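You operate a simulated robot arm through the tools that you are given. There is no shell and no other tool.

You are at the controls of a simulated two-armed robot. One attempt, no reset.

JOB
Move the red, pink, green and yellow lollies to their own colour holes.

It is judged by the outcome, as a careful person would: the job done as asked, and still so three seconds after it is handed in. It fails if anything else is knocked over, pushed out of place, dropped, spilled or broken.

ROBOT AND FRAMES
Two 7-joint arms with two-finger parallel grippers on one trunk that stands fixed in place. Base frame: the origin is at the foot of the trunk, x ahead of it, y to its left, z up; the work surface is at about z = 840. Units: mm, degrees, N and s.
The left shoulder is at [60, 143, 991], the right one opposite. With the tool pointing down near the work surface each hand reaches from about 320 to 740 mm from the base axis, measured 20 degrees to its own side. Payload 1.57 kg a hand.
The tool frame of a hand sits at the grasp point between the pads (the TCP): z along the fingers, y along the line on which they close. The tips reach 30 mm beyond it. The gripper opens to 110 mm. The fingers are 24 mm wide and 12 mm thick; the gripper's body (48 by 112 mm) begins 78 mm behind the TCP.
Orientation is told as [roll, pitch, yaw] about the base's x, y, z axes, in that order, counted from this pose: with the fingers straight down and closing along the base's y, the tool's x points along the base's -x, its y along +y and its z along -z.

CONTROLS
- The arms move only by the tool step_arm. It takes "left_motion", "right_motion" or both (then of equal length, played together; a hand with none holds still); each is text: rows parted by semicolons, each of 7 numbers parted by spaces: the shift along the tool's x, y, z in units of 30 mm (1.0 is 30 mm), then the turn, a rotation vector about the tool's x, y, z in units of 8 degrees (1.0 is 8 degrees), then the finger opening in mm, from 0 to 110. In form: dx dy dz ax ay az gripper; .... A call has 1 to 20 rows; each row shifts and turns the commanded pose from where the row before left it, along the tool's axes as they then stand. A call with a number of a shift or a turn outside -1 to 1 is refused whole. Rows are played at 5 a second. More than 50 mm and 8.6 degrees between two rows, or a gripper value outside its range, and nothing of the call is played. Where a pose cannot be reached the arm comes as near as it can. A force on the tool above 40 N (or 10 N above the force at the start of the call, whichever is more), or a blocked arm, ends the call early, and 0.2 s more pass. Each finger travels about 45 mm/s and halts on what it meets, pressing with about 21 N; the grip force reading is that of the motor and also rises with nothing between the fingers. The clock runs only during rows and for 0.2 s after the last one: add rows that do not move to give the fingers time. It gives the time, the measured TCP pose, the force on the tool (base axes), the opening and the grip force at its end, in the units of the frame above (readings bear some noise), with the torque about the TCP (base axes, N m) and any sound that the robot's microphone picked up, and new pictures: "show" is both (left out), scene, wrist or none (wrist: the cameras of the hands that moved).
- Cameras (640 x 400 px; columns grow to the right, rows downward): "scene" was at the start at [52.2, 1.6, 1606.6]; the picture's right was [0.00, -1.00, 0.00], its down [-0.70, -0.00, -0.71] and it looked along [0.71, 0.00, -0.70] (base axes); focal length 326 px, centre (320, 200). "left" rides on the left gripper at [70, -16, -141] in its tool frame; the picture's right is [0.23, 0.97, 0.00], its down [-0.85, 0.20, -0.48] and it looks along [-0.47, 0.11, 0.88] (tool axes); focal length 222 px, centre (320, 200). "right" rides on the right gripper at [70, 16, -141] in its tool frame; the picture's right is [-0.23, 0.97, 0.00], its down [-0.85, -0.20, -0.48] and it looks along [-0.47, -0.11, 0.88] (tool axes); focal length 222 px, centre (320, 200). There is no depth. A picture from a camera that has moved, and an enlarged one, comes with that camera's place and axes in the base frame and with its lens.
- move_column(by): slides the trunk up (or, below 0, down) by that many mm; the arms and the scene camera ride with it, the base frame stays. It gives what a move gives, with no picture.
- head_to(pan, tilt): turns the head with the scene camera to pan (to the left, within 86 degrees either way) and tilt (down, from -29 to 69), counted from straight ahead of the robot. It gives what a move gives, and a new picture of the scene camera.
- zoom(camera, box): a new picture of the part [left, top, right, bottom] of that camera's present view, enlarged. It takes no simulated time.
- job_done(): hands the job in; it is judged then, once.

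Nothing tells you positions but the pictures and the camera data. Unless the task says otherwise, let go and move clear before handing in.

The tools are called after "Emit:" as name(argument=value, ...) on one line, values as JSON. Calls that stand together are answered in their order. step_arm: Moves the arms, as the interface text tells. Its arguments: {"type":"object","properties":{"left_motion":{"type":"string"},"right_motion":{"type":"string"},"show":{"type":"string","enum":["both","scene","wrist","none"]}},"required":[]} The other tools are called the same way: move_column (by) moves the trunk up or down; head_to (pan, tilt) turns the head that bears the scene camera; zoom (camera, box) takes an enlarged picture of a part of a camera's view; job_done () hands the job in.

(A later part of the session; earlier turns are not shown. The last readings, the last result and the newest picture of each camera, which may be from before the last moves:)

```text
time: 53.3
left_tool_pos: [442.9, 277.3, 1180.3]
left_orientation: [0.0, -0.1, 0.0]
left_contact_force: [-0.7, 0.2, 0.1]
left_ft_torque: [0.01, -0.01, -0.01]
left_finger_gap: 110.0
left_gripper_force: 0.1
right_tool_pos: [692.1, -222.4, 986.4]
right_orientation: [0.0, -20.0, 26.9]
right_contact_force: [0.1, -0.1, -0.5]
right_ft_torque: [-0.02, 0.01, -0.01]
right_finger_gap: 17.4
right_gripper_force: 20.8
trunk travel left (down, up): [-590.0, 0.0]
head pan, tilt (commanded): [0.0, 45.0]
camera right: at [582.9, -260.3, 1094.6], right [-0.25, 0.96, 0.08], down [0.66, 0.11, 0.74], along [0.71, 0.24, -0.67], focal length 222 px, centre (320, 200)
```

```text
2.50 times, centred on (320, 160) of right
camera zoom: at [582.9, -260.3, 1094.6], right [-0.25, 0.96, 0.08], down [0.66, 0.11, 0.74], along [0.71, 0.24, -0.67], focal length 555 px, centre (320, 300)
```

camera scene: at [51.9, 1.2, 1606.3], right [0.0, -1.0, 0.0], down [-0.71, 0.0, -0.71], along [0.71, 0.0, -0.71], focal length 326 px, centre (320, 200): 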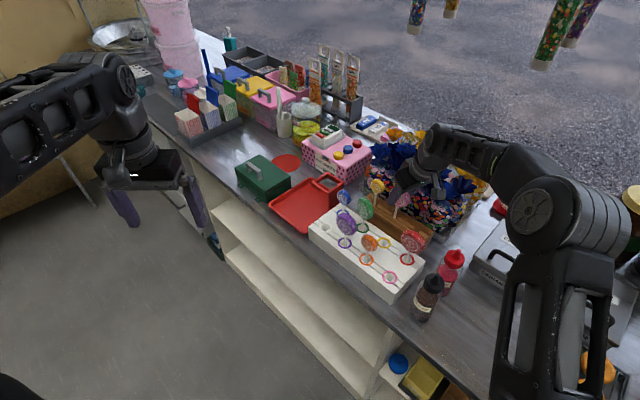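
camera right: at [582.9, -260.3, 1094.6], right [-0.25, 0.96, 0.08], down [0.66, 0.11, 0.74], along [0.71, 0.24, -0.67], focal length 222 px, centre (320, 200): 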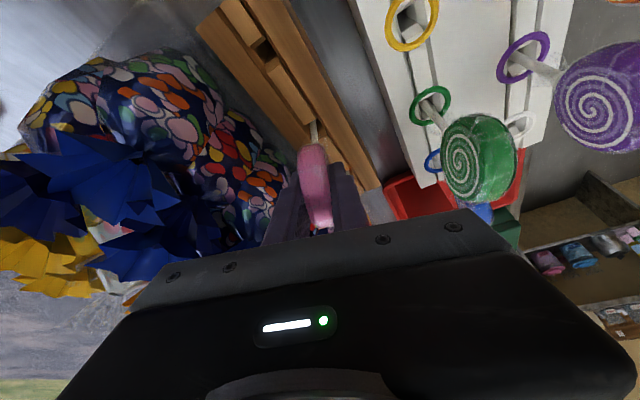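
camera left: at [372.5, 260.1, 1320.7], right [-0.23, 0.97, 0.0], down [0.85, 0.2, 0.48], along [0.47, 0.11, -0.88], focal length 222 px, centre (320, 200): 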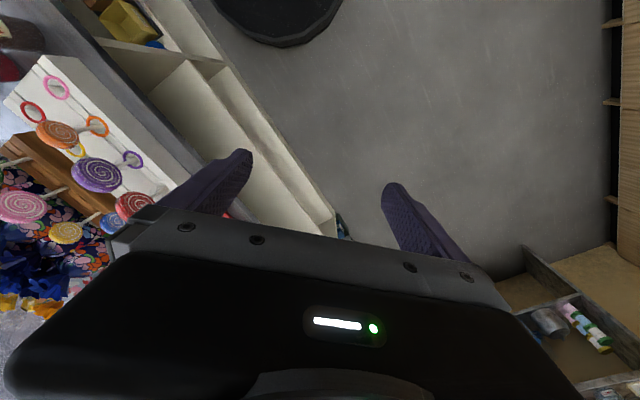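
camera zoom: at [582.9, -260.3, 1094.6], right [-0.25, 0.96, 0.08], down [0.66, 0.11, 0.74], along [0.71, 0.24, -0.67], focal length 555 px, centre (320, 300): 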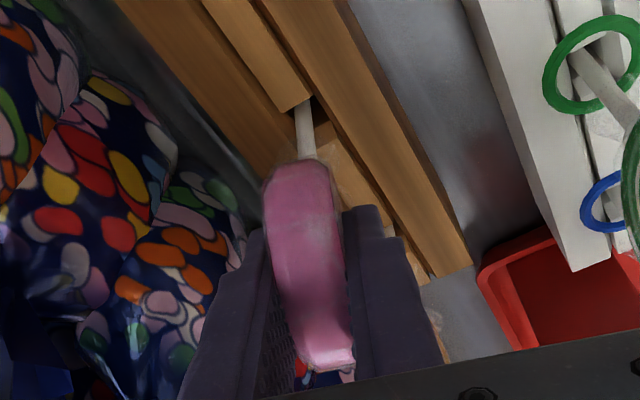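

Pink is gripped. I'll lift it straight up 70 mm.

Emit:
step_arm(right_motion="-0.114 0 -0.313 0 0 0 5; -0.228 0 -0.627 0 0 0 5; -0.228 0 -0.627 0 0 0 5; -0.228 0 -0.627 0 0 0 5; 0 0 0 0 0 0 5", show="both")

Emit:
zoom(camera="scene", box=[330, 150, 450, 250])

Emit:
zoom(camera="right", box=[200, 40, 440, 200])

```text
time: 54.5
left_tool_pos: [442.9, 276.5, 1179.3]
left_orientation: [0.0, 0.1, 0.0]
left_contact_force: [0.0, 0.4, 0.0]
left_ft_torque: [0.01, 0.0, -0.03]
left_finger_gap: 109.9
left_gripper_force: 0.1
right_tool_pos: [690.8, -226.0, 1054.9]
right_orientation: [0.0, -20.1, 27.0]
right_contact_force: [0.4, -0.1, -0.8]
right_ft_torque: [0.01, 0.02, 0.02]
right_finger_gap: 17.7
right_gripper_force: 21.5
trunk travel left (down, up): [-590.0, 0.0]
head pan, tilt (commanded): [0.0, 45.0]
camera scene: at [52.4, 1.1, 1606.3], right [0.0, -1.0, 0.0], down [-0.71, 0.0, -0.71], along [0.71, 0.0, -0.71], focal length 326 px, centre (320, 200)
camera right: at [582.2, -262.3, 1164.3], right [-0.25, 0.96, 0.08], down [0.66, 0.11, 0.74], along [0.71, 0.24, -0.67], focal length 222 px, centre (320, 200)
```

scene: 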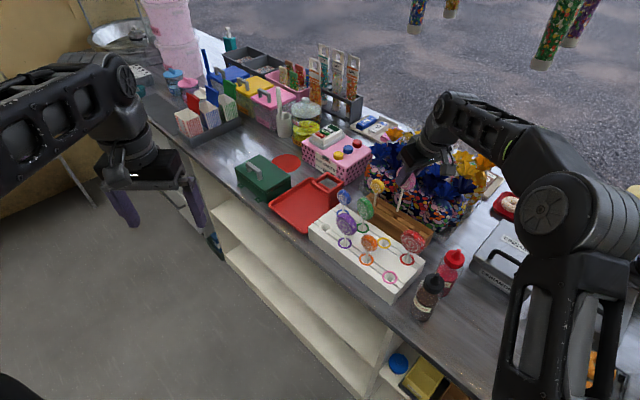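
right: 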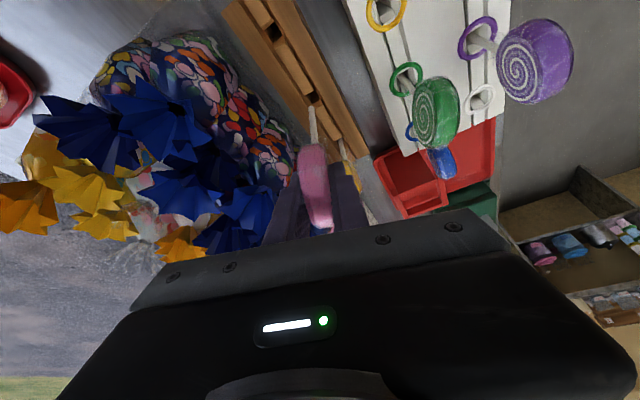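

```text
4.00 times, centred on (390, 200) of scene
camera zoom: at [52.4, 1.1, 1606.3], right [0.0, -1.0, 0.0], down [-0.71, 0.0, -0.71], along [0.71, 0.0, -0.71], focal length 1304 px, centre (40, 200)
```

zoom: 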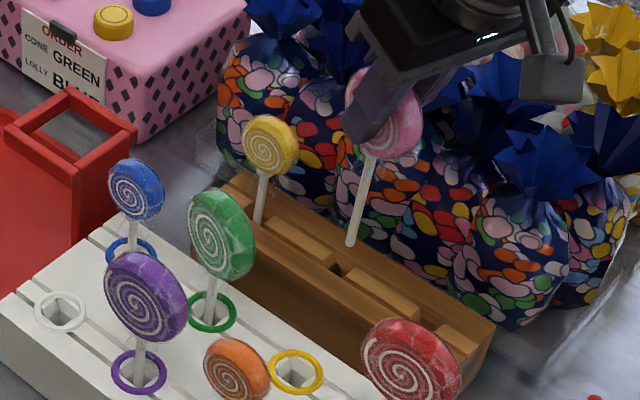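

```text
2.50 times, centred on (320, 120) of right
camera zoom: at [582.2, -262.3, 1164.3], right [-0.25, 0.96, 0.08], down [0.66, 0.11, 0.74], along [0.71, 0.24, -0.67], focal length 555 px, centre (320, 400)
```

zoom: 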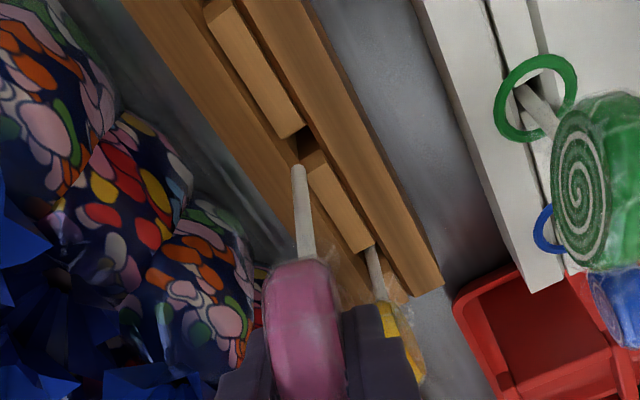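

Pink is clear of the block. I'll carry it inward, across the empty yellow-hole gap, to the midline between the rows.

Emit:
step_arm(right_motion="0.372 0.454 -0.49 0 0 0 5; 0.372 0.454 -0.49 0 0 0 5; 0.372 0.454 -0.49 0 0 0 5; 0.196 0.72 -0.072 0 0 0 5; 0.196 0.72 -0.072 0 0 0 5; 0.196 0.72 -0.072 0 0 0 5; 0.196 0.72 -0.072 0 0 0 5; 0 0 0 0 0 0 5", show="both")

Emit:
zoom(camera="scene", box=[310, 160, 450, 290])

```text
time: 56.3
left_tool_pos: [442.1, 276.4, 1180.0]
left_orientation: [0.0, 0.0, 0.1]
left_contact_force: [0.1, 0.5, 0.0]
left_ft_torque: [-0.02, 0.04, 0.01]
left_finger_gap: 110.0
left_gripper_force: 0.0
right_tool_pos: [571.0, -142.9, 1085.3]
right_orientation: [0.0, -20.0, 27.0]
right_contact_force: [0.1, -0.3, 0.1]
right_ft_torque: [0.01, 0.01, 0.03]
right_finger_gap: 17.4
right_gripper_force: 20.8
trunk travel left (down, up): [-590.0, 0.0]
head pan, tilt (commanded): [0.0, 45.0]
camera scene: at [52.5, 1.0, 1606.3], right [0.0, -1.0, 0.0], down [-0.71, 0.0, -0.71], along [0.71, 0.0, -0.71], focal length 326 px, centre (320, 200)
camera right: at [461.6, -180.7, 1195.5], right [-0.25, 0.96, 0.08], down [0.66, 0.11, 0.74], along [0.71, 0.24, -0.67], focal length 222 px, centre (320, 200)
```

scene: 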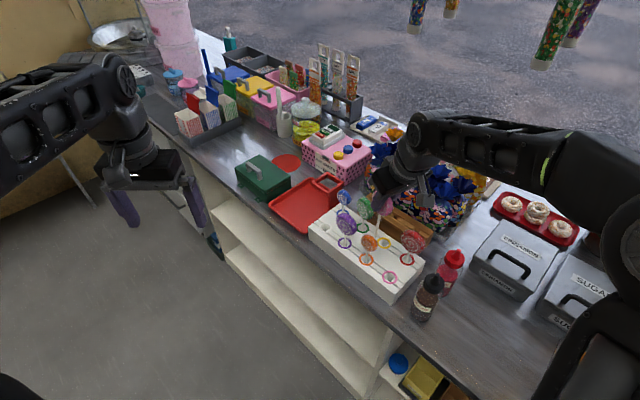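
right: 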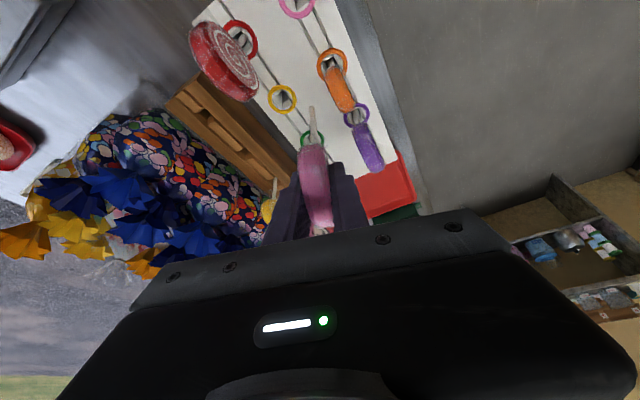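

```text
3.08 times, centred on (380, 225) of scene
camera zoom: at [52.5, 1.0, 1606.3], right [0.0, -1.0, 0.0], down [-0.71, 0.0, -0.71], along [0.71, 0.0, -0.71], focal length 1003 px, centre (135, 123)
```

zoom: 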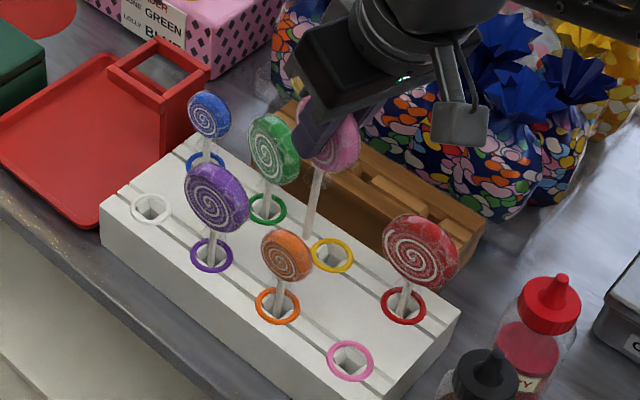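

The arm stays in a good posture. I'll continue along the midline and then over the pink hole.

Emit:
step_arm(right_motion="0.801 -0.28 -0.291 0 0 0 5; 0.801 -0.28 -0.291 0 0 0 5; 0.801 -0.28 -0.291 0 0 0 5; 0.238 0.608 -0.087 0 0 0 5; 0.238 0.608 -0.087 0 0 0 5; 0 0 0 0 0 0 5", show="both")

Emit:
zoom(camera="scene", box=[330, 190, 450, 300])

Emit:
zoom(camera="right", box=[200, 0, 440, 160])

```text
time: 57.7
left_tool_pos: [442.1, 277.2, 1178.9]
left_orientation: [0.1, -0.1, 0.0]
left_contact_force: [-0.3, 0.0, -0.1]
left_ft_torque: [0.01, 0.01, 0.0]
left_finger_gap: 109.8
left_gripper_force: 0.0
right_tool_pos: [480.2, -174.8, 1085.7]
right_orientation: [-0.1, -20.1, 27.0]
right_contact_force: [-0.4, -0.6, -0.8]
right_ft_torque: [0.0, -0.01, 0.0]
right_finger_gap: 17.2
right_gripper_force: 21.5
trunk travel left (down, up): [-590.0, 0.0]
head pan, tilt (commanded): [0.0, 45.0]
camera scene: at [52.5, 1.3, 1606.3], right [0.0, -1.0, 0.0], down [-0.71, 0.0, -0.71], along [0.71, 0.0, -0.71], focal length 326 px, centre (320, 200)
camera right: at [371.8, -212.9, 1195.1], right [-0.25, 0.96, 0.08], down [0.66, 0.11, 0.74], along [0.71, 0.24, -0.67], focal length 222 px, centre (320, 200)
```

scene: 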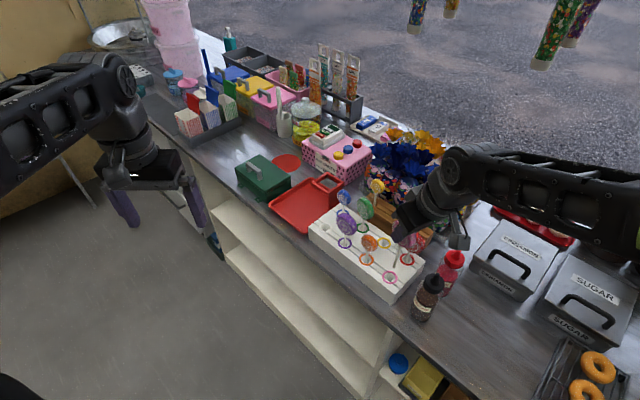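
right: 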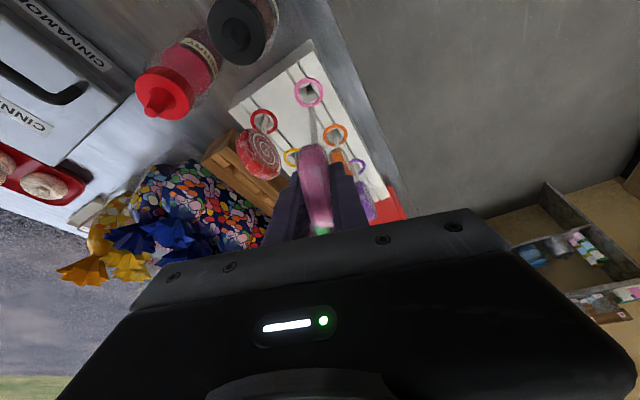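

```text
3.64 times, centred on (390, 245) of scene
camera zoom: at [52.5, 1.3, 1606.3], right [0.0, -1.0, 0.0], down [-0.71, 0.0, -0.71], along [0.71, 0.0, -0.71], focal length 1185 px, centre (66, 36)
```

zoom: 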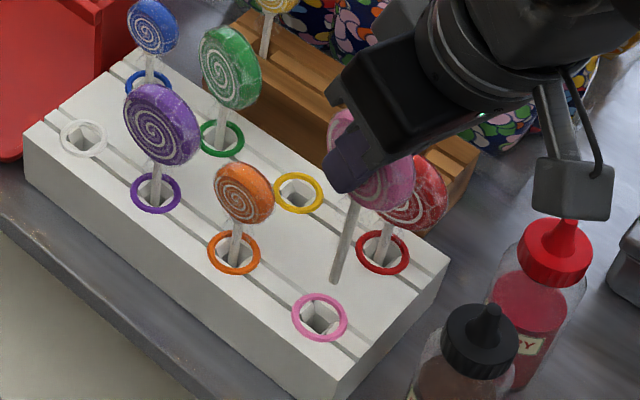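

```text
2.50 times, centred on (320, 80) of right
camera zoom: at [371.8, -212.9, 1195.1], right [-0.25, 0.96, 0.08], down [0.66, 0.11, 0.74], along [0.71, 0.24, -0.67], focal length 555 px, centre (320, 500)
```

zoom: 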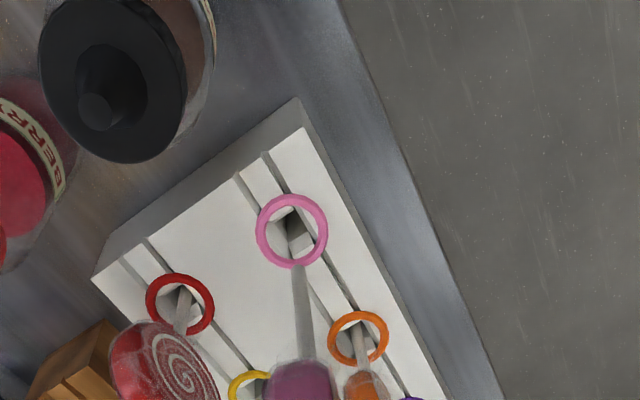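

The arm reaches here fine. The stick end is at (484,-173) and the ring centre near (489,-173). I'll shift 5 mm outward and lower 40 mm to the ring.

Emit:
step_arm(right_motion="0.105 -0.026 0.434 0 0 0 5; 0.105 -0.026 0.434 0 0 0 5; 0.105 -0.026 0.434 0 0 0 5; 0 0 0 0 0 0 5", show="wrist")

Emit:
zoom(camera="scene", box=[360, 220, 440, 300])

Emit:
zoom(camera="right", box=[260, 40, 360, 140])

```text
time: 58.7
left_tool_pos: [443.4, 276.4, 1178.4]
left_orientation: [0.0, -0.1, 0.0]
left_contact_force: [0.5, -0.1, 0.1]
left_ft_torque: [0.0, 0.01, -0.02]
left_finger_gap: 109.9
left_gripper_force: 0.0
right_tool_pos: [486.6, -176.1, 1046.1]
right_orientation: [0.0, -19.9, 27.0]
right_contact_force: [1.4, 0.1, 0.0]
right_ft_torque: [0.01, 0.01, -0.01]
right_finger_gap: 17.1
right_gripper_force: 21.4
trunk travel left (down, up): [-590.0, 0.0]
head pan, tilt (commanded): [0.0, 45.0]
camera right: at [378.7, -213.4, 1155.9], right [-0.25, 0.96, 0.08], down [0.66, 0.11, 0.74], along [0.71, 0.24, -0.67], focal length 222 px, centre (320, 200)
```

right: 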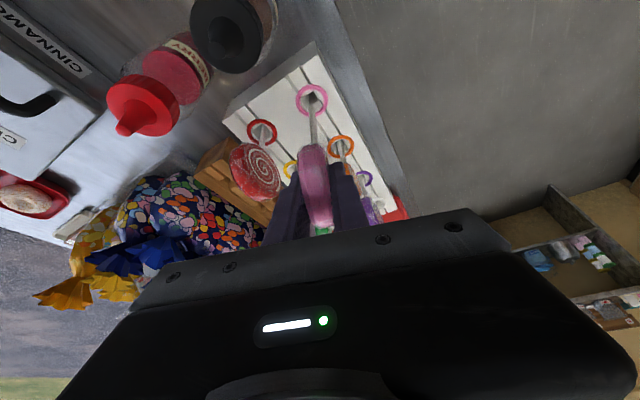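

```text
5.00 times, centred on (400, 260) of scene
camera zoom: at [51.8, 1.3, 1606.3], right [0.0, -1.0, 0.0], down [-0.71, 0.0, -0.71], along [0.71, 0.0, -0.71], focal length 1630 px, centre (-80, -100)
```

zoom: 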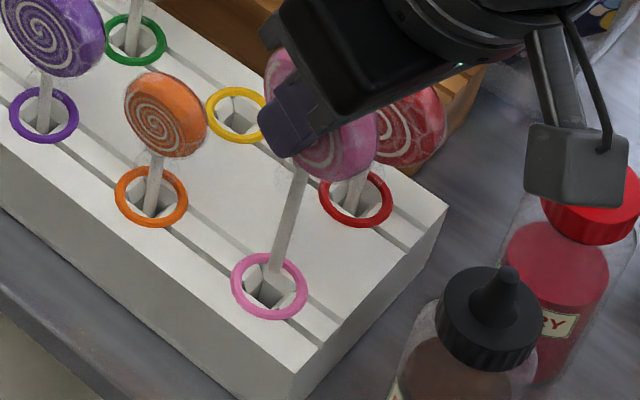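

```text
4.00 times, centred on (310, 90) of right
camera zoom: at [378.7, -213.4, 1155.9], right [-0.25, 0.96, 0.08], down [0.66, 0.11, 0.74], along [0.71, 0.24, -0.67], focal length 888 px, centre (360, 640)
```

zoom: 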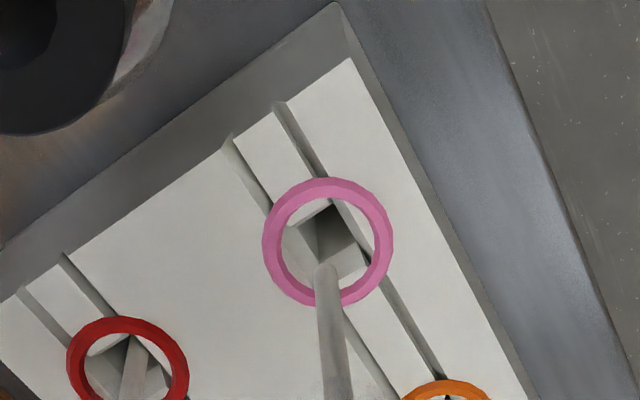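

The stick sits about 2.5 mm too far out. I'll correct that and lower 14 mm.

Emit:
step_arm(right_motion="0.05 0.077 -0.018 0 0 0 5; 0.08 0 0.22 0 0 0 5; 0.08 0 0.22 0 0 0 5; 0 0 0 0 0 0 5", show="wrist")

Emit:
zoom(camera="scene", box=[360, 220, 440, 300])

Emit:
zoom(camera="right", box=[260, 40, 360, 140])

```text
time: 59.7
left_tool_pos: [442.8, 276.4, 1180.4]
left_orientation: [0.0, 0.0, 0.0]
left_contact_force: [-0.7, -0.1, -0.3]
left_ft_torque: [-0.01, -0.01, 0.02]
left_finger_gap: 110.1
left_gripper_force: 0.1
right_tool_pos: [484.4, -173.7, 1032.8]
right_orientation: [0.0, -20.0, 26.8]
right_contact_force: [1.1, -0.5, -0.4]
right_ft_torque: [0.02, 0.0, 0.02]
right_finger_gap: 17.4
right_gripper_force: 20.8
trunk travel left (down, up): [-590.0, 0.0]
head pan, tilt (commanded): [0.0, 45.0]
camera right: at [375.7, -211.0, 1141.5], right [-0.25, 0.96, 0.08], down [0.66, 0.11, 0.74], along [0.71, 0.24, -0.67], focal length 222 px, centre (320, 200)
```

right: 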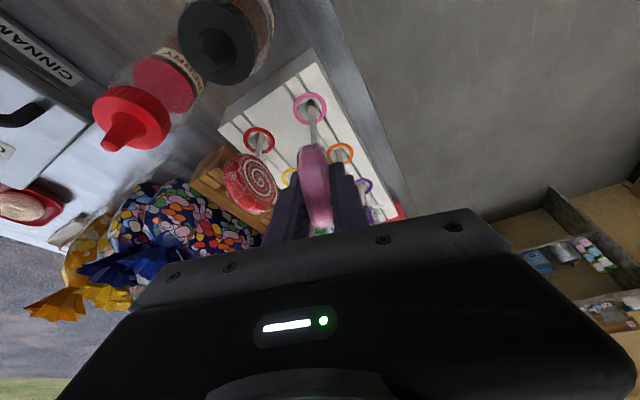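

```text
5.00 times, centred on (400, 260) of scene
camera zoom: at [52.1, 1.3, 1606.3], right [0.0, -1.0, 0.0], down [-0.71, 0.0, -0.71], along [0.71, 0.0, -0.71], focal length 1630 px, centre (-80, -100)
```

zoom: 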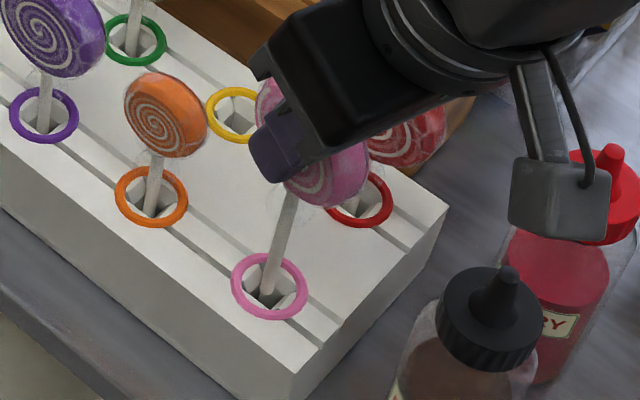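

```text
4.00 times, centred on (310, 90) of right
camera zoom: at [375.7, -211.0, 1141.5], right [-0.25, 0.96, 0.08], down [0.66, 0.11, 0.74], along [0.71, 0.24, -0.67], focal length 888 px, centre (360, 640)
```

zoom: 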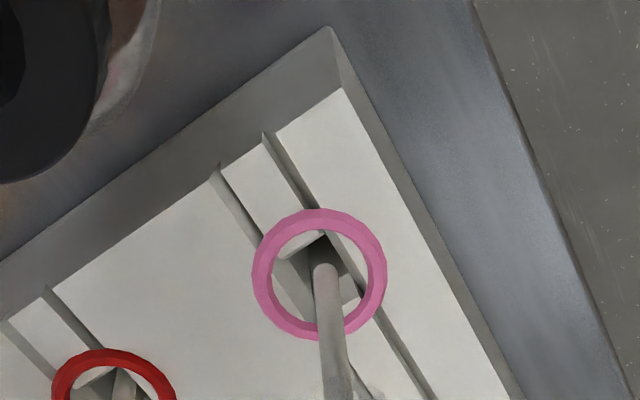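

The stick end is inside the hole. I'll lower the remaining 46 mm in small rows.

Emit:
step_arm(right_motion="0.105 0 0.288 0 0 0 5; 0.105 0 0.288 0 0 0 5; 0.105 0 0.288 0 0 0 5; 0.105 0 0.288 0 0 0 5; 0.105 0 0.288 0 0 0 5; 0 0 0 0 0 0 5", show="wrist")

Emit:
zoom(camera="scene", box=[340, 200, 460, 300])

Emit:
zoom(camera="right", box=[240, 60, 400, 220])

```text
time: 61.1
left_tool_pos: [442.7, 275.8, 1180.0]
left_orientation: [0.0, -0.1, 0.0]
left_contact_force: [-0.3, -1.2, 1.2]
left_ft_torque: [-0.01, -0.01, -0.01]
left_finger_gap: 110.0
left_gripper_force: 0.1
right_tool_pos: [485.1, -172.0, 986.4]
right_orientation: [0.1, -20.0, 26.9]
right_contact_force: [-0.9, -1.2, -0.9]
right_ft_torque: [0.02, 0.03, 0.0]
right_finger_gap: 17.3
right_gripper_force: 20.9
trunk travel left (down, up): [-590.0, 0.0]
head pan, tilt (commanded): [0.0, 45.0]
camera right: at [375.9, -210.4, 1095.2], right [-0.25, 0.96, 0.08], down [0.66, 0.11, 0.74], along [0.71, 0.24, -0.67], focal length 222 px, centre (320, 200)
```

right: 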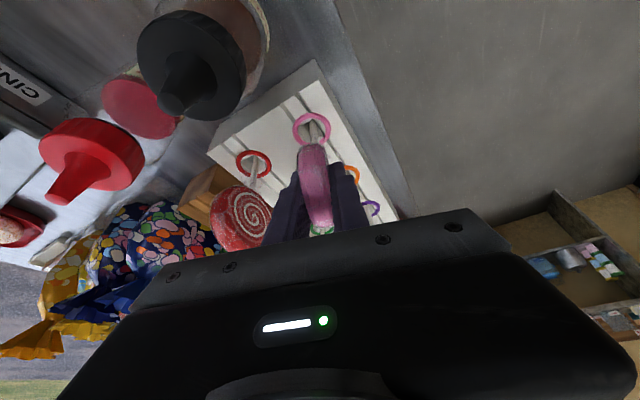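

```text
4.00 times, centred on (400, 250) of scene
camera zoom: at [52.0, 1.3, 1606.3], right [0.0, -1.0, 0.0], down [-0.71, 0.0, -0.71], along [0.71, 0.0, -0.71], focal length 1304 px, centre (0, 0)
```

zoom: 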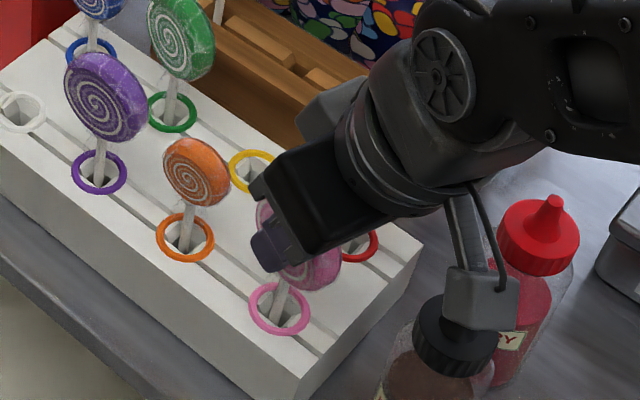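

```text
2.50 times, centred on (320, 140) of right
camera zoom: at [375.9, -210.4, 1095.2], right [-0.25, 0.96, 0.08], down [0.66, 0.11, 0.74], along [0.71, 0.24, -0.67], focal length 555 px, centre (320, 350)
```

zoom: 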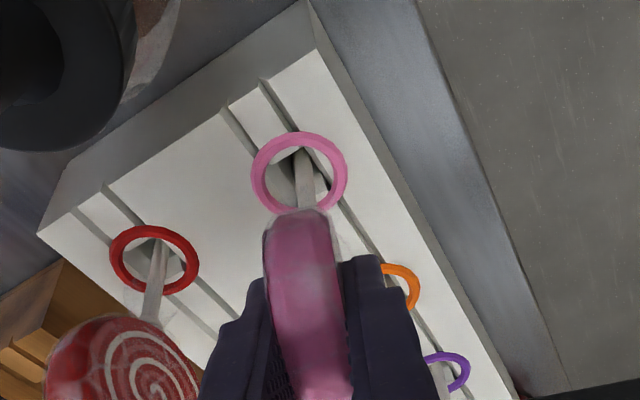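

Pink is seated with little force. I'll open in steps and back out.

Emit:
step_arm(right_motion="0 0 0 0 0 0 20; 0 0 0 0 0 0 24; 0 0 0 0 0 0 32; 0 0 0 0 0 0 42; 0 0 0 0 0 0 42; 0 0 -0.5 0 0 0 42; 0 0 -0.8 0 0 0 42; 0 0 -0.9 0 0 0 42; 0 0 -0.9 0 0 0 42; 0 0 0 0 0 0 42", show="both")

Emit:
zoom(camera="scene", box=[310, 170, 450, 290])

Emit:
zoom(camera="right", box=[160, 40, 440, 240])

```text
time: 63.3
left_tool_pos: [442.9, 276.9, 1178.9]
left_orientation: [0.0, 0.1, 0.0]
left_contact_force: [0.3, -0.8, -0.9]
left_ft_torque: [-0.04, 0.02, 0.0]
left_finger_gap: 110.2
left_gripper_force: 0.0
right_tool_pos: [456.7, -186.1, 1073.0]
right_orientation: [0.0, -20.0, 27.0]
right_contact_force: [-0.4, -0.1, -0.1]
right_ft_torque: [0.03, -0.01, 0.0]
right_finger_gap: 42.2
right_gripper_force: 0.2
trunk travel left (down, up): [-590.0, 0.0]
head pan, tilt (commanded): [0.0, 45.0]
camera scene: at [52.5, 1.3, 1606.3], right [0.0, -1.0, 0.0], down [-0.71, 0.0, -0.71], along [0.71, 0.0, -0.71], focal length 326 px, centre (320, 200)
camera right: at [348.5, -223.3, 1182.2], right [-0.25, 0.96, 0.08], down [0.66, 0.11, 0.74], along [0.71, 0.24, -0.67], focal length 222 px, centre (320, 200)
```

scene: 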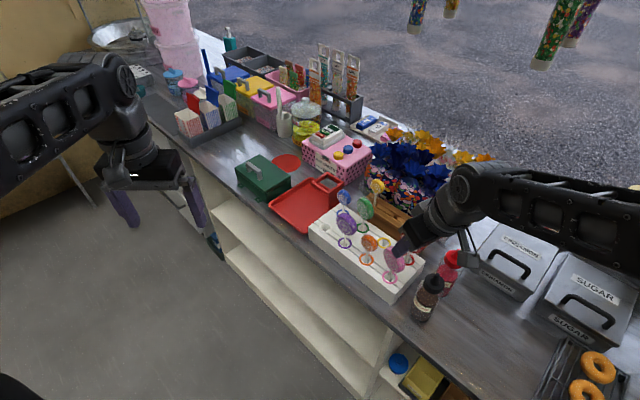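
right: 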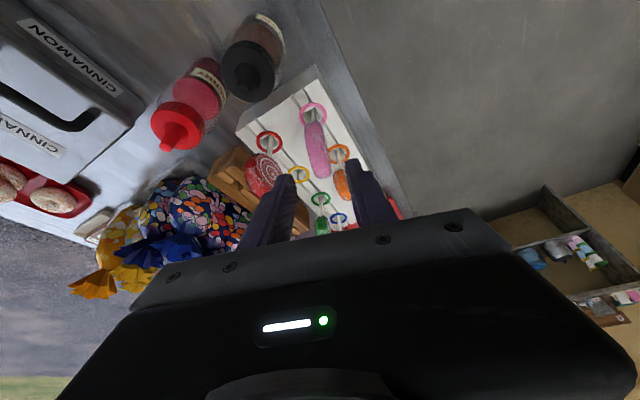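

```text
3.33 times, centred on (380, 230) of scene
camera zoom: at [52.5, 1.3, 1606.3], right [0.0, -1.0, 0.0], down [-0.71, 0.0, -0.71], along [0.71, 0.0, -0.71], focal length 1086 px, centre (120, 100)
```

zoom: 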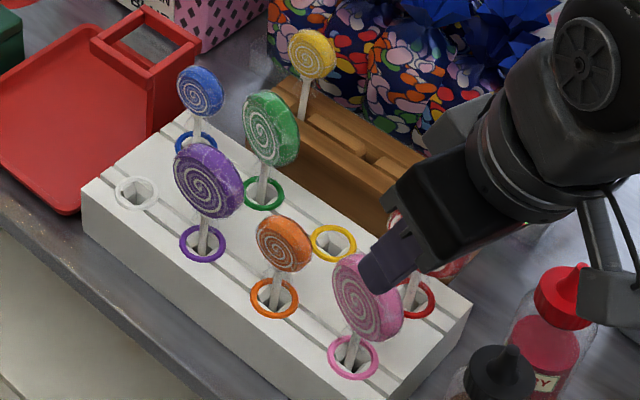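

```text
2.00 times, centred on (300, 140) of right
camera zoom: at [348.5, -223.3, 1182.2], right [-0.25, 0.96, 0.08], down [0.66, 0.11, 0.74], along [0.71, 0.24, -0.67], focal length 444 px, centre (360, 320)
```

zoom: 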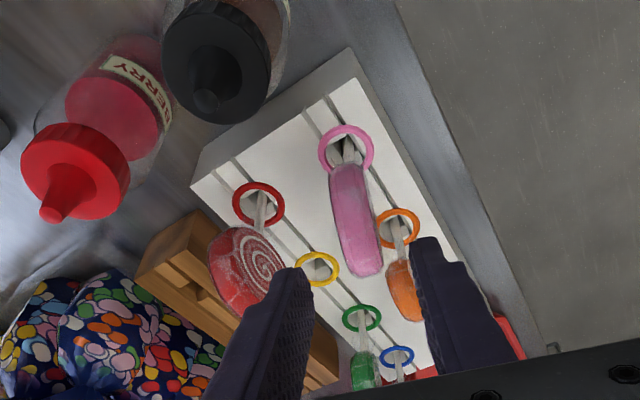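

Red, green and pink are placed. The last one is yellow at about (748,-168, z 965); I'll tilt to 28° for reach and move high over the board to a pre-grasp.

Emit:
step_arm(right_motion="0 0 0 0 -0.5 0 42; 0 0 0 0 -0.5 0 42; -0.76 -0.432 0.404 0 0 0 42; -0.76 -0.432 0.404 0 0 0 42; -0.76 -0.432 0.404 0 0 0 42; -0.76 -0.432 0.404 0 0 0 42; -0.76 -0.432 0.404 0 0 0 42; -0.76 -0.432 0.404 0 0 0 42; -0.76 -0.432 0.404 0 0 0 42; -0.76 -0.432 0.404 0 0 0 42; -0.76 -0.432 0.404 0 0 0 42; 0 0 0 0 0 0 42", show="both")

Emit:
zoom(camera="scene", box=[310, 150, 450, 270])

Emit:
zoom(camera="right", box=[200, 40, 440, 240])

```text
time: 65.9
left_tool_pos: [442.4, 275.1, 1178.9]
left_orientation: [0.0, -0.2, -0.1]
left_contact_force: [0.0, 0.0, 0.1]
left_ft_torque: [0.02, 0.01, -0.02]
left_finger_gap: 110.2
left_gripper_force: 0.0
right_tool_pos: [717.7, -185.4, 1074.2]
right_orientation: [0.0, -28.0, 26.9]
right_contact_force: [-0.5, -0.6, -0.1]
right_ft_torque: [0.04, 0.01, -0.02]
right_finger_gap: 41.9
right_gripper_force: 0.1
trunk travel left (down, up): [-590.0, 0.0]
head pan, tilt (commanded): [0.0, 45.0]
camera scene: at [51.3, 1.2, 1606.4], right [0.0, -1.0, 0.0], down [-0.71, 0.0, -0.71], along [0.71, 0.0, -0.71], focal length 326 px, centre (320, 200)
camera right: at [595.9, -229.8, 1167.0], right [-0.26, 0.96, 0.11], down [0.56, 0.06, 0.82], along [0.78, 0.28, -0.56], focal length 222 px, centre (320, 200)
```

scene: 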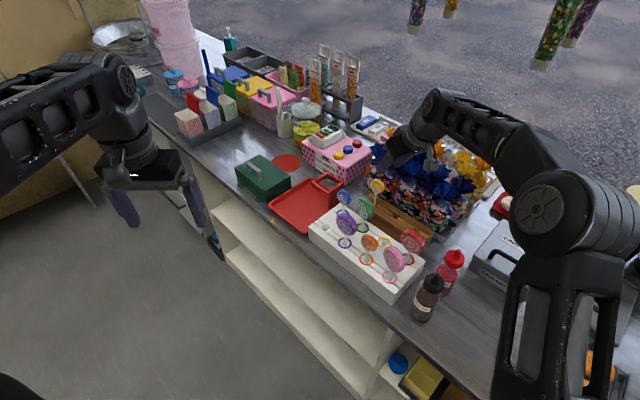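
right: 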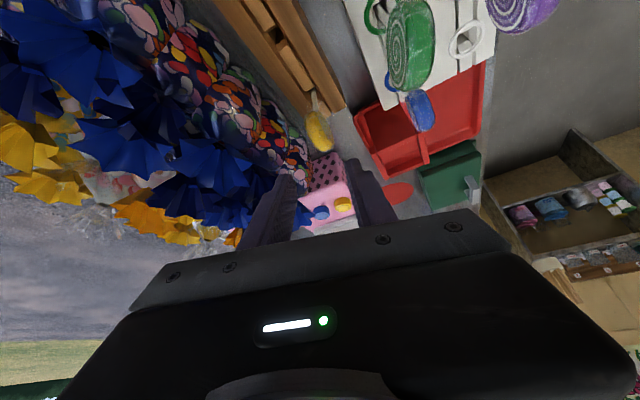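

```text
3.33 times, centred on (380, 210) of scene
camera zoom: at [51.3, 1.2, 1606.4], right [0.0, -1.0, 0.0], down [-0.71, 0.0, -0.71], along [0.71, 0.0, -0.71], focal length 1086 px, centre (120, 167)
```

zoom: 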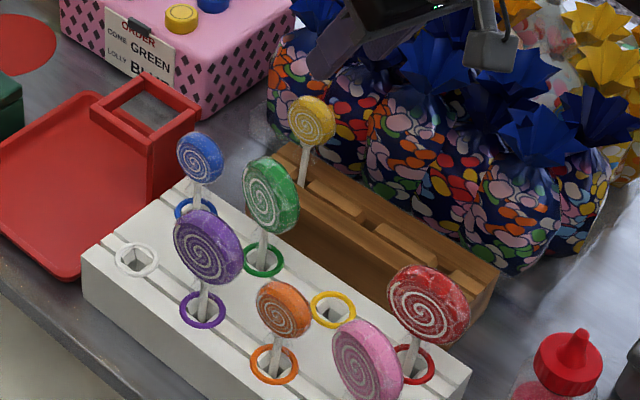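

```text
2.00 times, centred on (320, 140) of right
camera zoom: at [595.9, -229.8, 1167.0], right [-0.26, 0.96, 0.11], down [0.56, 0.06, 0.82], along [0.78, 0.28, -0.56], focal length 444 px, centre (320, 320)
```

zoom: 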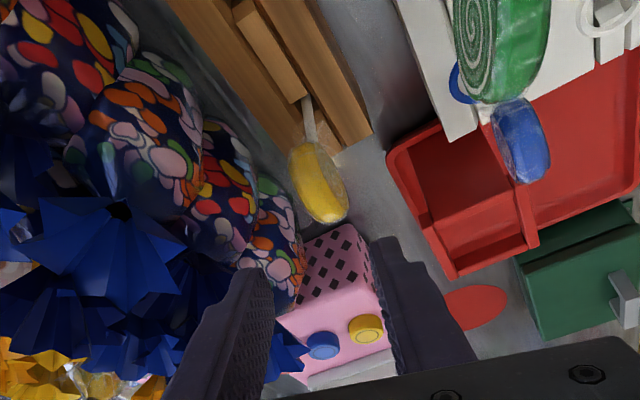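

Yellow is at about (750,-166, z 963). I'll line up and approach to within about 70 mm along the tool axis.

Emit:
step_arm(right_motion="0.325 0.033 0.75 0 0 0 42; 0.325 0.033 0.75 0 0 0 42; 0 0 0 0 0 0 42", show="both")

Emit:
zoom(camera="scene", box=[330, 140, 430, 220])

Emit:
zoom(camera="right", box=[200, 80, 440, 240])

```text
time: 66.7
left_tool_pos: [442.4, 276.2, 1179.4]
left_orientation: [0.0, -0.1, 0.0]
left_contact_force: [-0.1, 0.5, 0.0]
left_ft_torque: [0.02, -0.03, 0.01]
left_finger_gap: 110.1
left_gripper_force: 0.0
right_tool_pos: [719.2, -183.2, 1025.8]
right_orientation: [0.0, -27.9, 27.1]
right_contact_force: [0.2, 0.6, 0.0]
right_ft_torque: [-0.01, -0.01, 0.02]
right_finger_gap: 41.8
right_gripper_force: 0.0
trunk travel left (down, up): [-590.0, 0.0]
head pan, tilt (commanded): [0.0, 45.0]
camera scene: at [51.9, 1.3, 1606.3], right [0.0, -1.0, 0.0], down [-0.71, 0.0, -0.71], along [0.71, 0.0, -0.71], focal length 326 px, centre (320, 200)
camera right: at [599.3, -226.9, 1116.9], right [-0.26, 0.96, 0.11], down [0.56, 0.06, 0.82], along [0.78, 0.28, -0.56], focal length 222 px, centre (320, 200)
```

scene: 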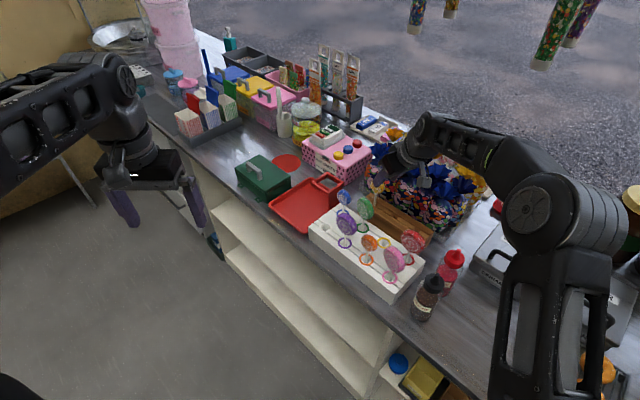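
right: 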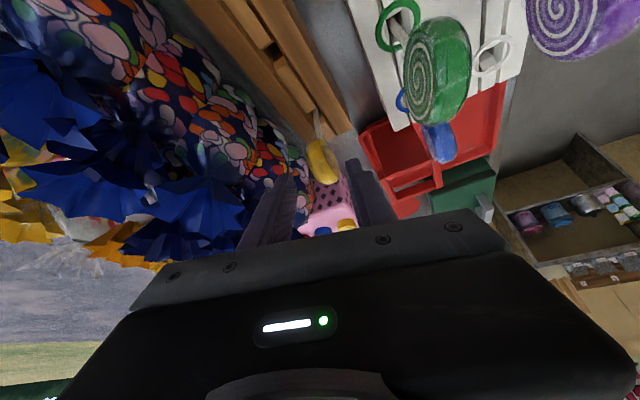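

```text
5.00 times, centred on (380, 180) of scene
camera zoom: at [51.9, 1.3, 1606.3], right [0.0, -1.0, 0.0], down [-0.71, 0.0, -0.71], along [0.71, 0.0, -0.71], focal length 1630 px, centre (20, 300)
```

zoom: 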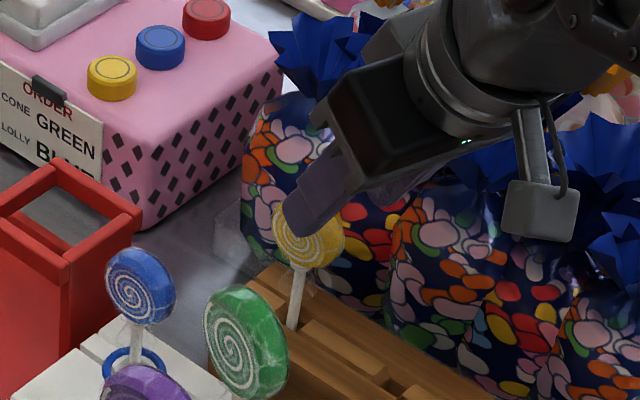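

```text
2.50 times, centred on (320, 160) of right
camera zoom: at [599.3, -226.9, 1116.9], right [-0.26, 0.96, 0.11], down [0.56, 0.06, 0.82], along [0.78, 0.28, -0.56], focal length 555 px, centre (320, 300)
```

zoom: 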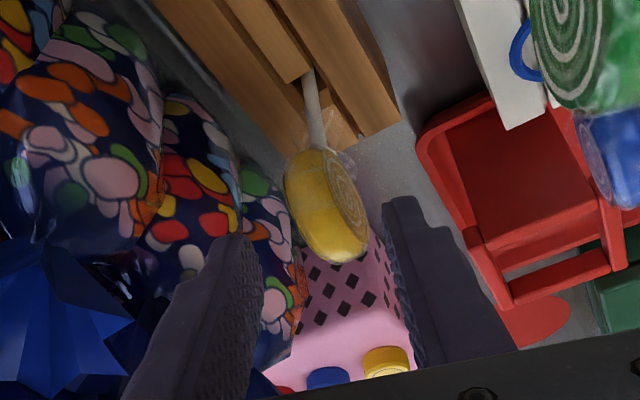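

Yellow is centred within about 2 mm. I'll narrow the opening to 38 mm to stay clear of the bag and advance 58 mm.

Emit:
step_arm(right_motion="0 0.07 0 0 0 0 38; 0 0 0.5 0 0 0 38; 0 0 0.5 0 0 0 38; 0 0 0.5 0 0 0 38; 0 0 0.43 0 0 0 38; 0 0 0 0 0 0 38", show="both")

Emit:
zoom(camera="scene", box=[330, 140, 430, 220])

Emit:
zoom(camera="right", box=[200, 80, 440, 240])

```text
time: 68.1
left_tool_pos: [444.0, 276.3, 1180.3]
left_orientation: [0.0, 0.0, 0.0]
left_contact_force: [0.6, 0.6, -0.3]
left_ft_torque: [0.03, -0.01, -0.02]
left_finger_gap: 110.0
left_gripper_force: 0.0
right_tool_pos: [743.4, -167.8, 974.3]
right_orientation: [0.0, -28.0, 26.8]
right_contact_force: [-0.4, 0.3, 0.9]
right_ft_torque: [-0.02, -0.03, -0.03]
right_finger_gap: 38.1
right_gripper_force: 0.1
trunk travel left (down, up): [-590.0, 0.0]
head pan, tilt (commanded): [0.0, 45.0]
camera scene: at [52.0, 1.2, 1606.3], right [0.0, -1.0, 0.0], down [-0.71, 0.0, -0.71], along [0.71, 0.0, -0.71], focal length 326 px, centre (320, 200)
camera right: at [621.8, -212.4, 1066.0], right [-0.26, 0.96, 0.11], down [0.56, 0.06, 0.82], along [0.78, 0.28, -0.56], focal length 222 px, centre (320, 200)
```

scene: 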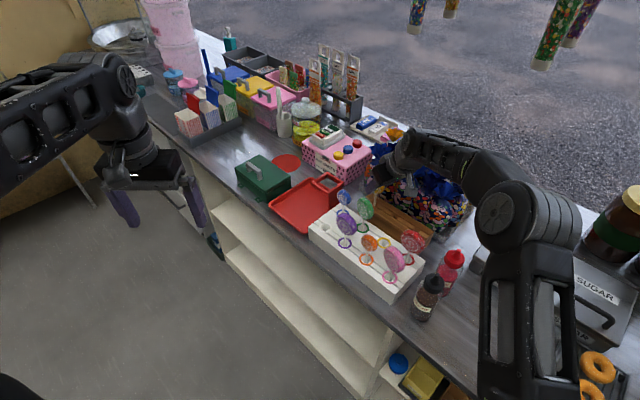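
right: 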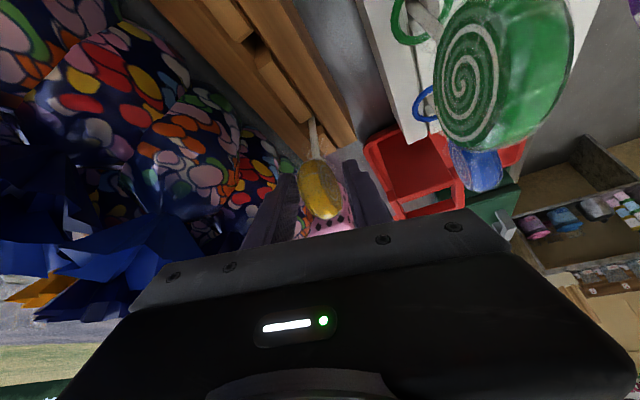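

```text
5.00 times, centred on (380, 180) of scene
camera zoom: at [52.0, 1.2, 1606.3], right [0.0, -1.0, 0.0], down [-0.71, 0.0, -0.71], along [0.71, 0.0, -0.71], focal length 1630 px, centre (20, 300)
```

zoom: 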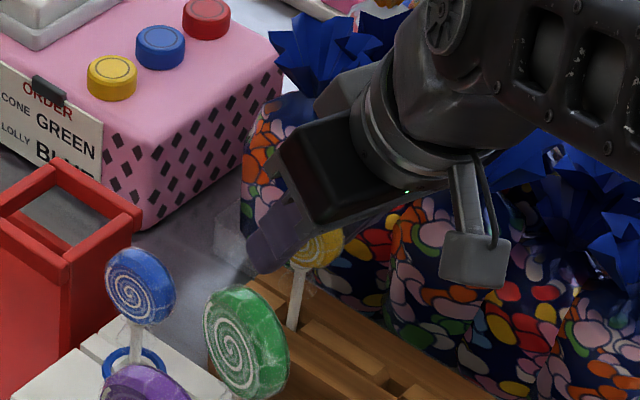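

```text
2.50 times, centred on (320, 160) of right
camera zoom: at [621.8, -212.4, 1066.0], right [-0.26, 0.96, 0.11], down [0.56, 0.06, 0.82], along [0.78, 0.28, -0.56], focal length 555 px, centre (320, 300)
```

zoom: 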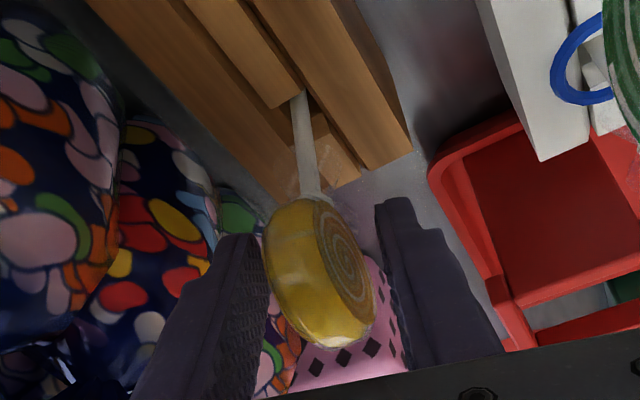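

The fingers straddle the yellow disc with no contact. I'll close gradually.

Emit:
step_arm(right_motion="0 0 0 0 0 0 32; 0 0 0 0 0 0 26; 0 0 0 0 0 0 20; 0 0 0 0 0 0 14; 0 0 0 0 0 0 5; 0 0 0 0 0 0 5; 0 0 0 0 0 0 5", show="wrist")

Emit:
zoom(camera="right", box=[200, 80, 440, 240])

```text
time: 69.7
left_tool_pos: [443.1, 276.0, 1180.3]
left_orientation: [0.0, -0.1, 0.0]
left_contact_force: [0.7, 0.0, 0.5]
left_ft_torque: [0.0, -0.03, -0.06]
left_finger_gap: 110.3
left_gripper_force: 0.1
right_tool_pos: [743.4, -168.2, 972.7]
right_orientation: [0.0, -28.0, 27.0]
right_contact_force: [0.9, -0.2, 0.6]
right_ft_torque: [0.03, 0.02, -0.01]
right_finger_gap: 15.2
right_gripper_force: 21.0
trunk travel left (down, up): [-590.0, 0.0]
head pan, tilt (commanded): [0.0, 45.0]
camera right: at [621.8, -212.3, 1066.1], right [-0.26, 0.96, 0.11], down [0.56, 0.06, 0.82], along [0.78, 0.28, -0.56], focal length 222 px, centre (320, 200)
```

right: 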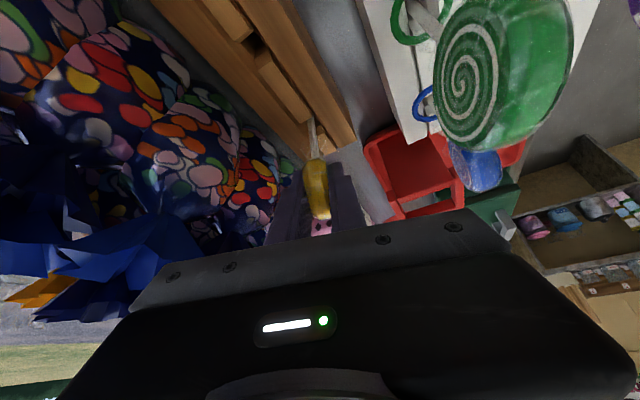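

```text
2.50 times, centred on (320, 160) of right
camera zoom: at [621.8, -212.3, 1066.1], right [-0.26, 0.96, 0.11], down [0.56, 0.06, 0.82], along [0.78, 0.28, -0.56], focal length 555 px, centre (320, 300)
```

zoom: 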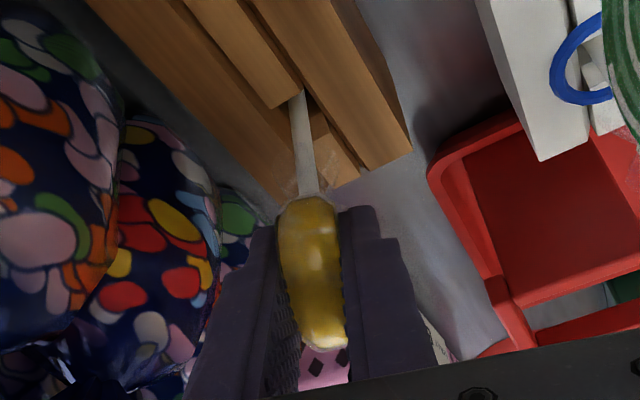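

Yellow is gripped (gap 15 mm). I'll lift it straight up 65 mm.

Emit:
step_arm(right_motion="-0.156 0 -0.294 0 0 0 5; -0.313 0 -0.589 0 0 0 5; -0.313 0 -0.589 0 0 0 5; -0.235 0 -0.4415 0 0 0 5; 0 0 0 0 0 0 5", show="both")

Emit:
zoom(camera="scene", box=[330, 140, 430, 220])

Emit:
zoom(camera="right", box=[200, 40, 440, 200])

```text
time: 70.9
left_tool_pos: [442.7, 276.3, 1180.0]
left_orientation: [0.0, 0.1, 0.0]
left_contact_force: [0.3, -0.4, 0.8]
left_ft_torque: [0.01, 0.05, -0.05]
left_finger_gap: 109.9
left_gripper_force: 0.1
right_tool_pos: [740.1, -169.8, 1039.1]
right_orientation: [-0.1, -28.0, 27.0]
right_contact_force: [0.1, 0.4, -0.3]
right_ft_torque: [-0.04, 0.02, 0.0]
right_finger_gap: 15.5
right_gripper_force: 21.4
trunk travel left (down, up): [-590.0, 0.0]
head pan, tilt (commanded): [0.0, 45.0]
camera scene: at [52.3, 1.2, 1606.3], right [0.0, -1.0, 0.0], down [-0.71, 0.0, -0.71], along [0.71, 0.0, -0.71], focal length 326 px, centre (320, 200)
camera right: at [620.6, -213.5, 1131.5], right [-0.26, 0.96, 0.11], down [0.56, 0.06, 0.82], along [0.78, 0.28, -0.56], focal length 222 px, centre (320, 200)
```

scene: 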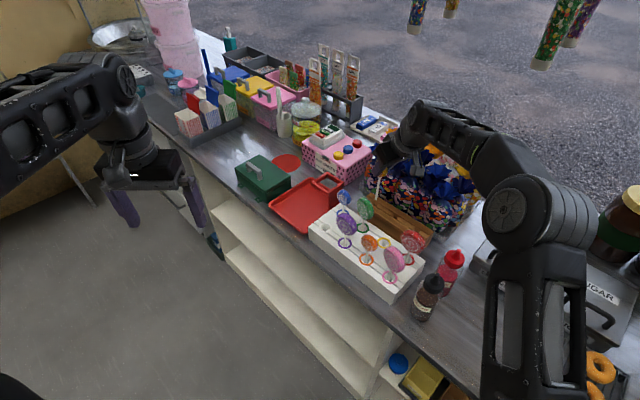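
right: 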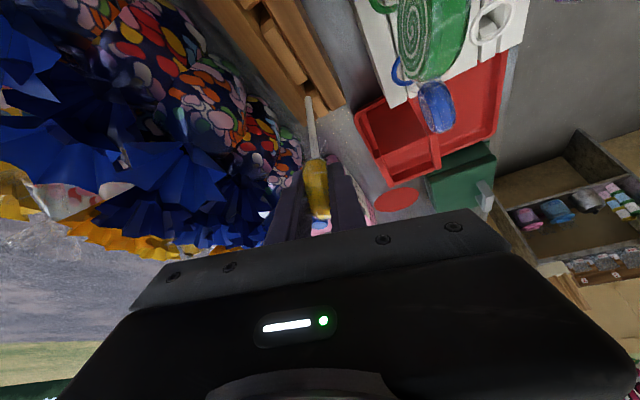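

```text
5.00 times, centred on (380, 180) of scene
camera zoom: at [52.3, 1.2, 1606.3], right [0.0, -1.0, 0.0], down [-0.71, 0.0, -0.71], along [0.71, 0.0, -0.71], focal length 1630 px, centre (20, 300)
```

zoom: 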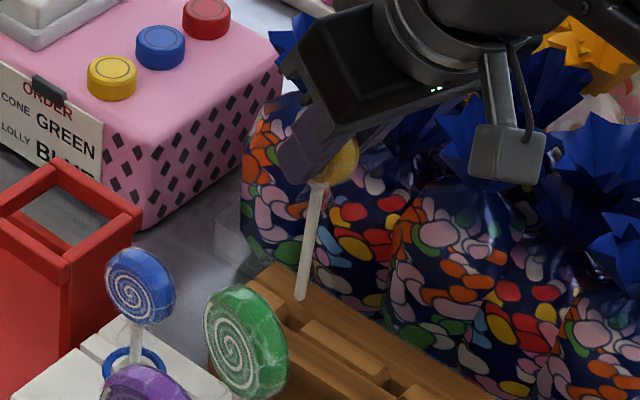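

```text
2.50 times, centred on (320, 120) of right
camera zoom: at [620.6, -213.5, 1131.5], right [-0.26, 0.96, 0.11], down [0.56, 0.06, 0.82], along [0.78, 0.28, -0.56], focal length 555 px, centre (320, 400)
```

zoom: 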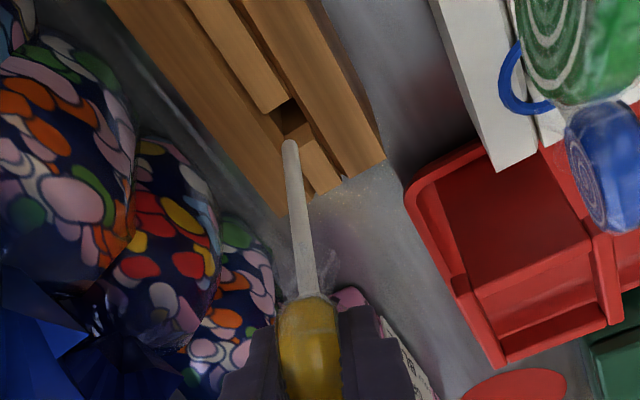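

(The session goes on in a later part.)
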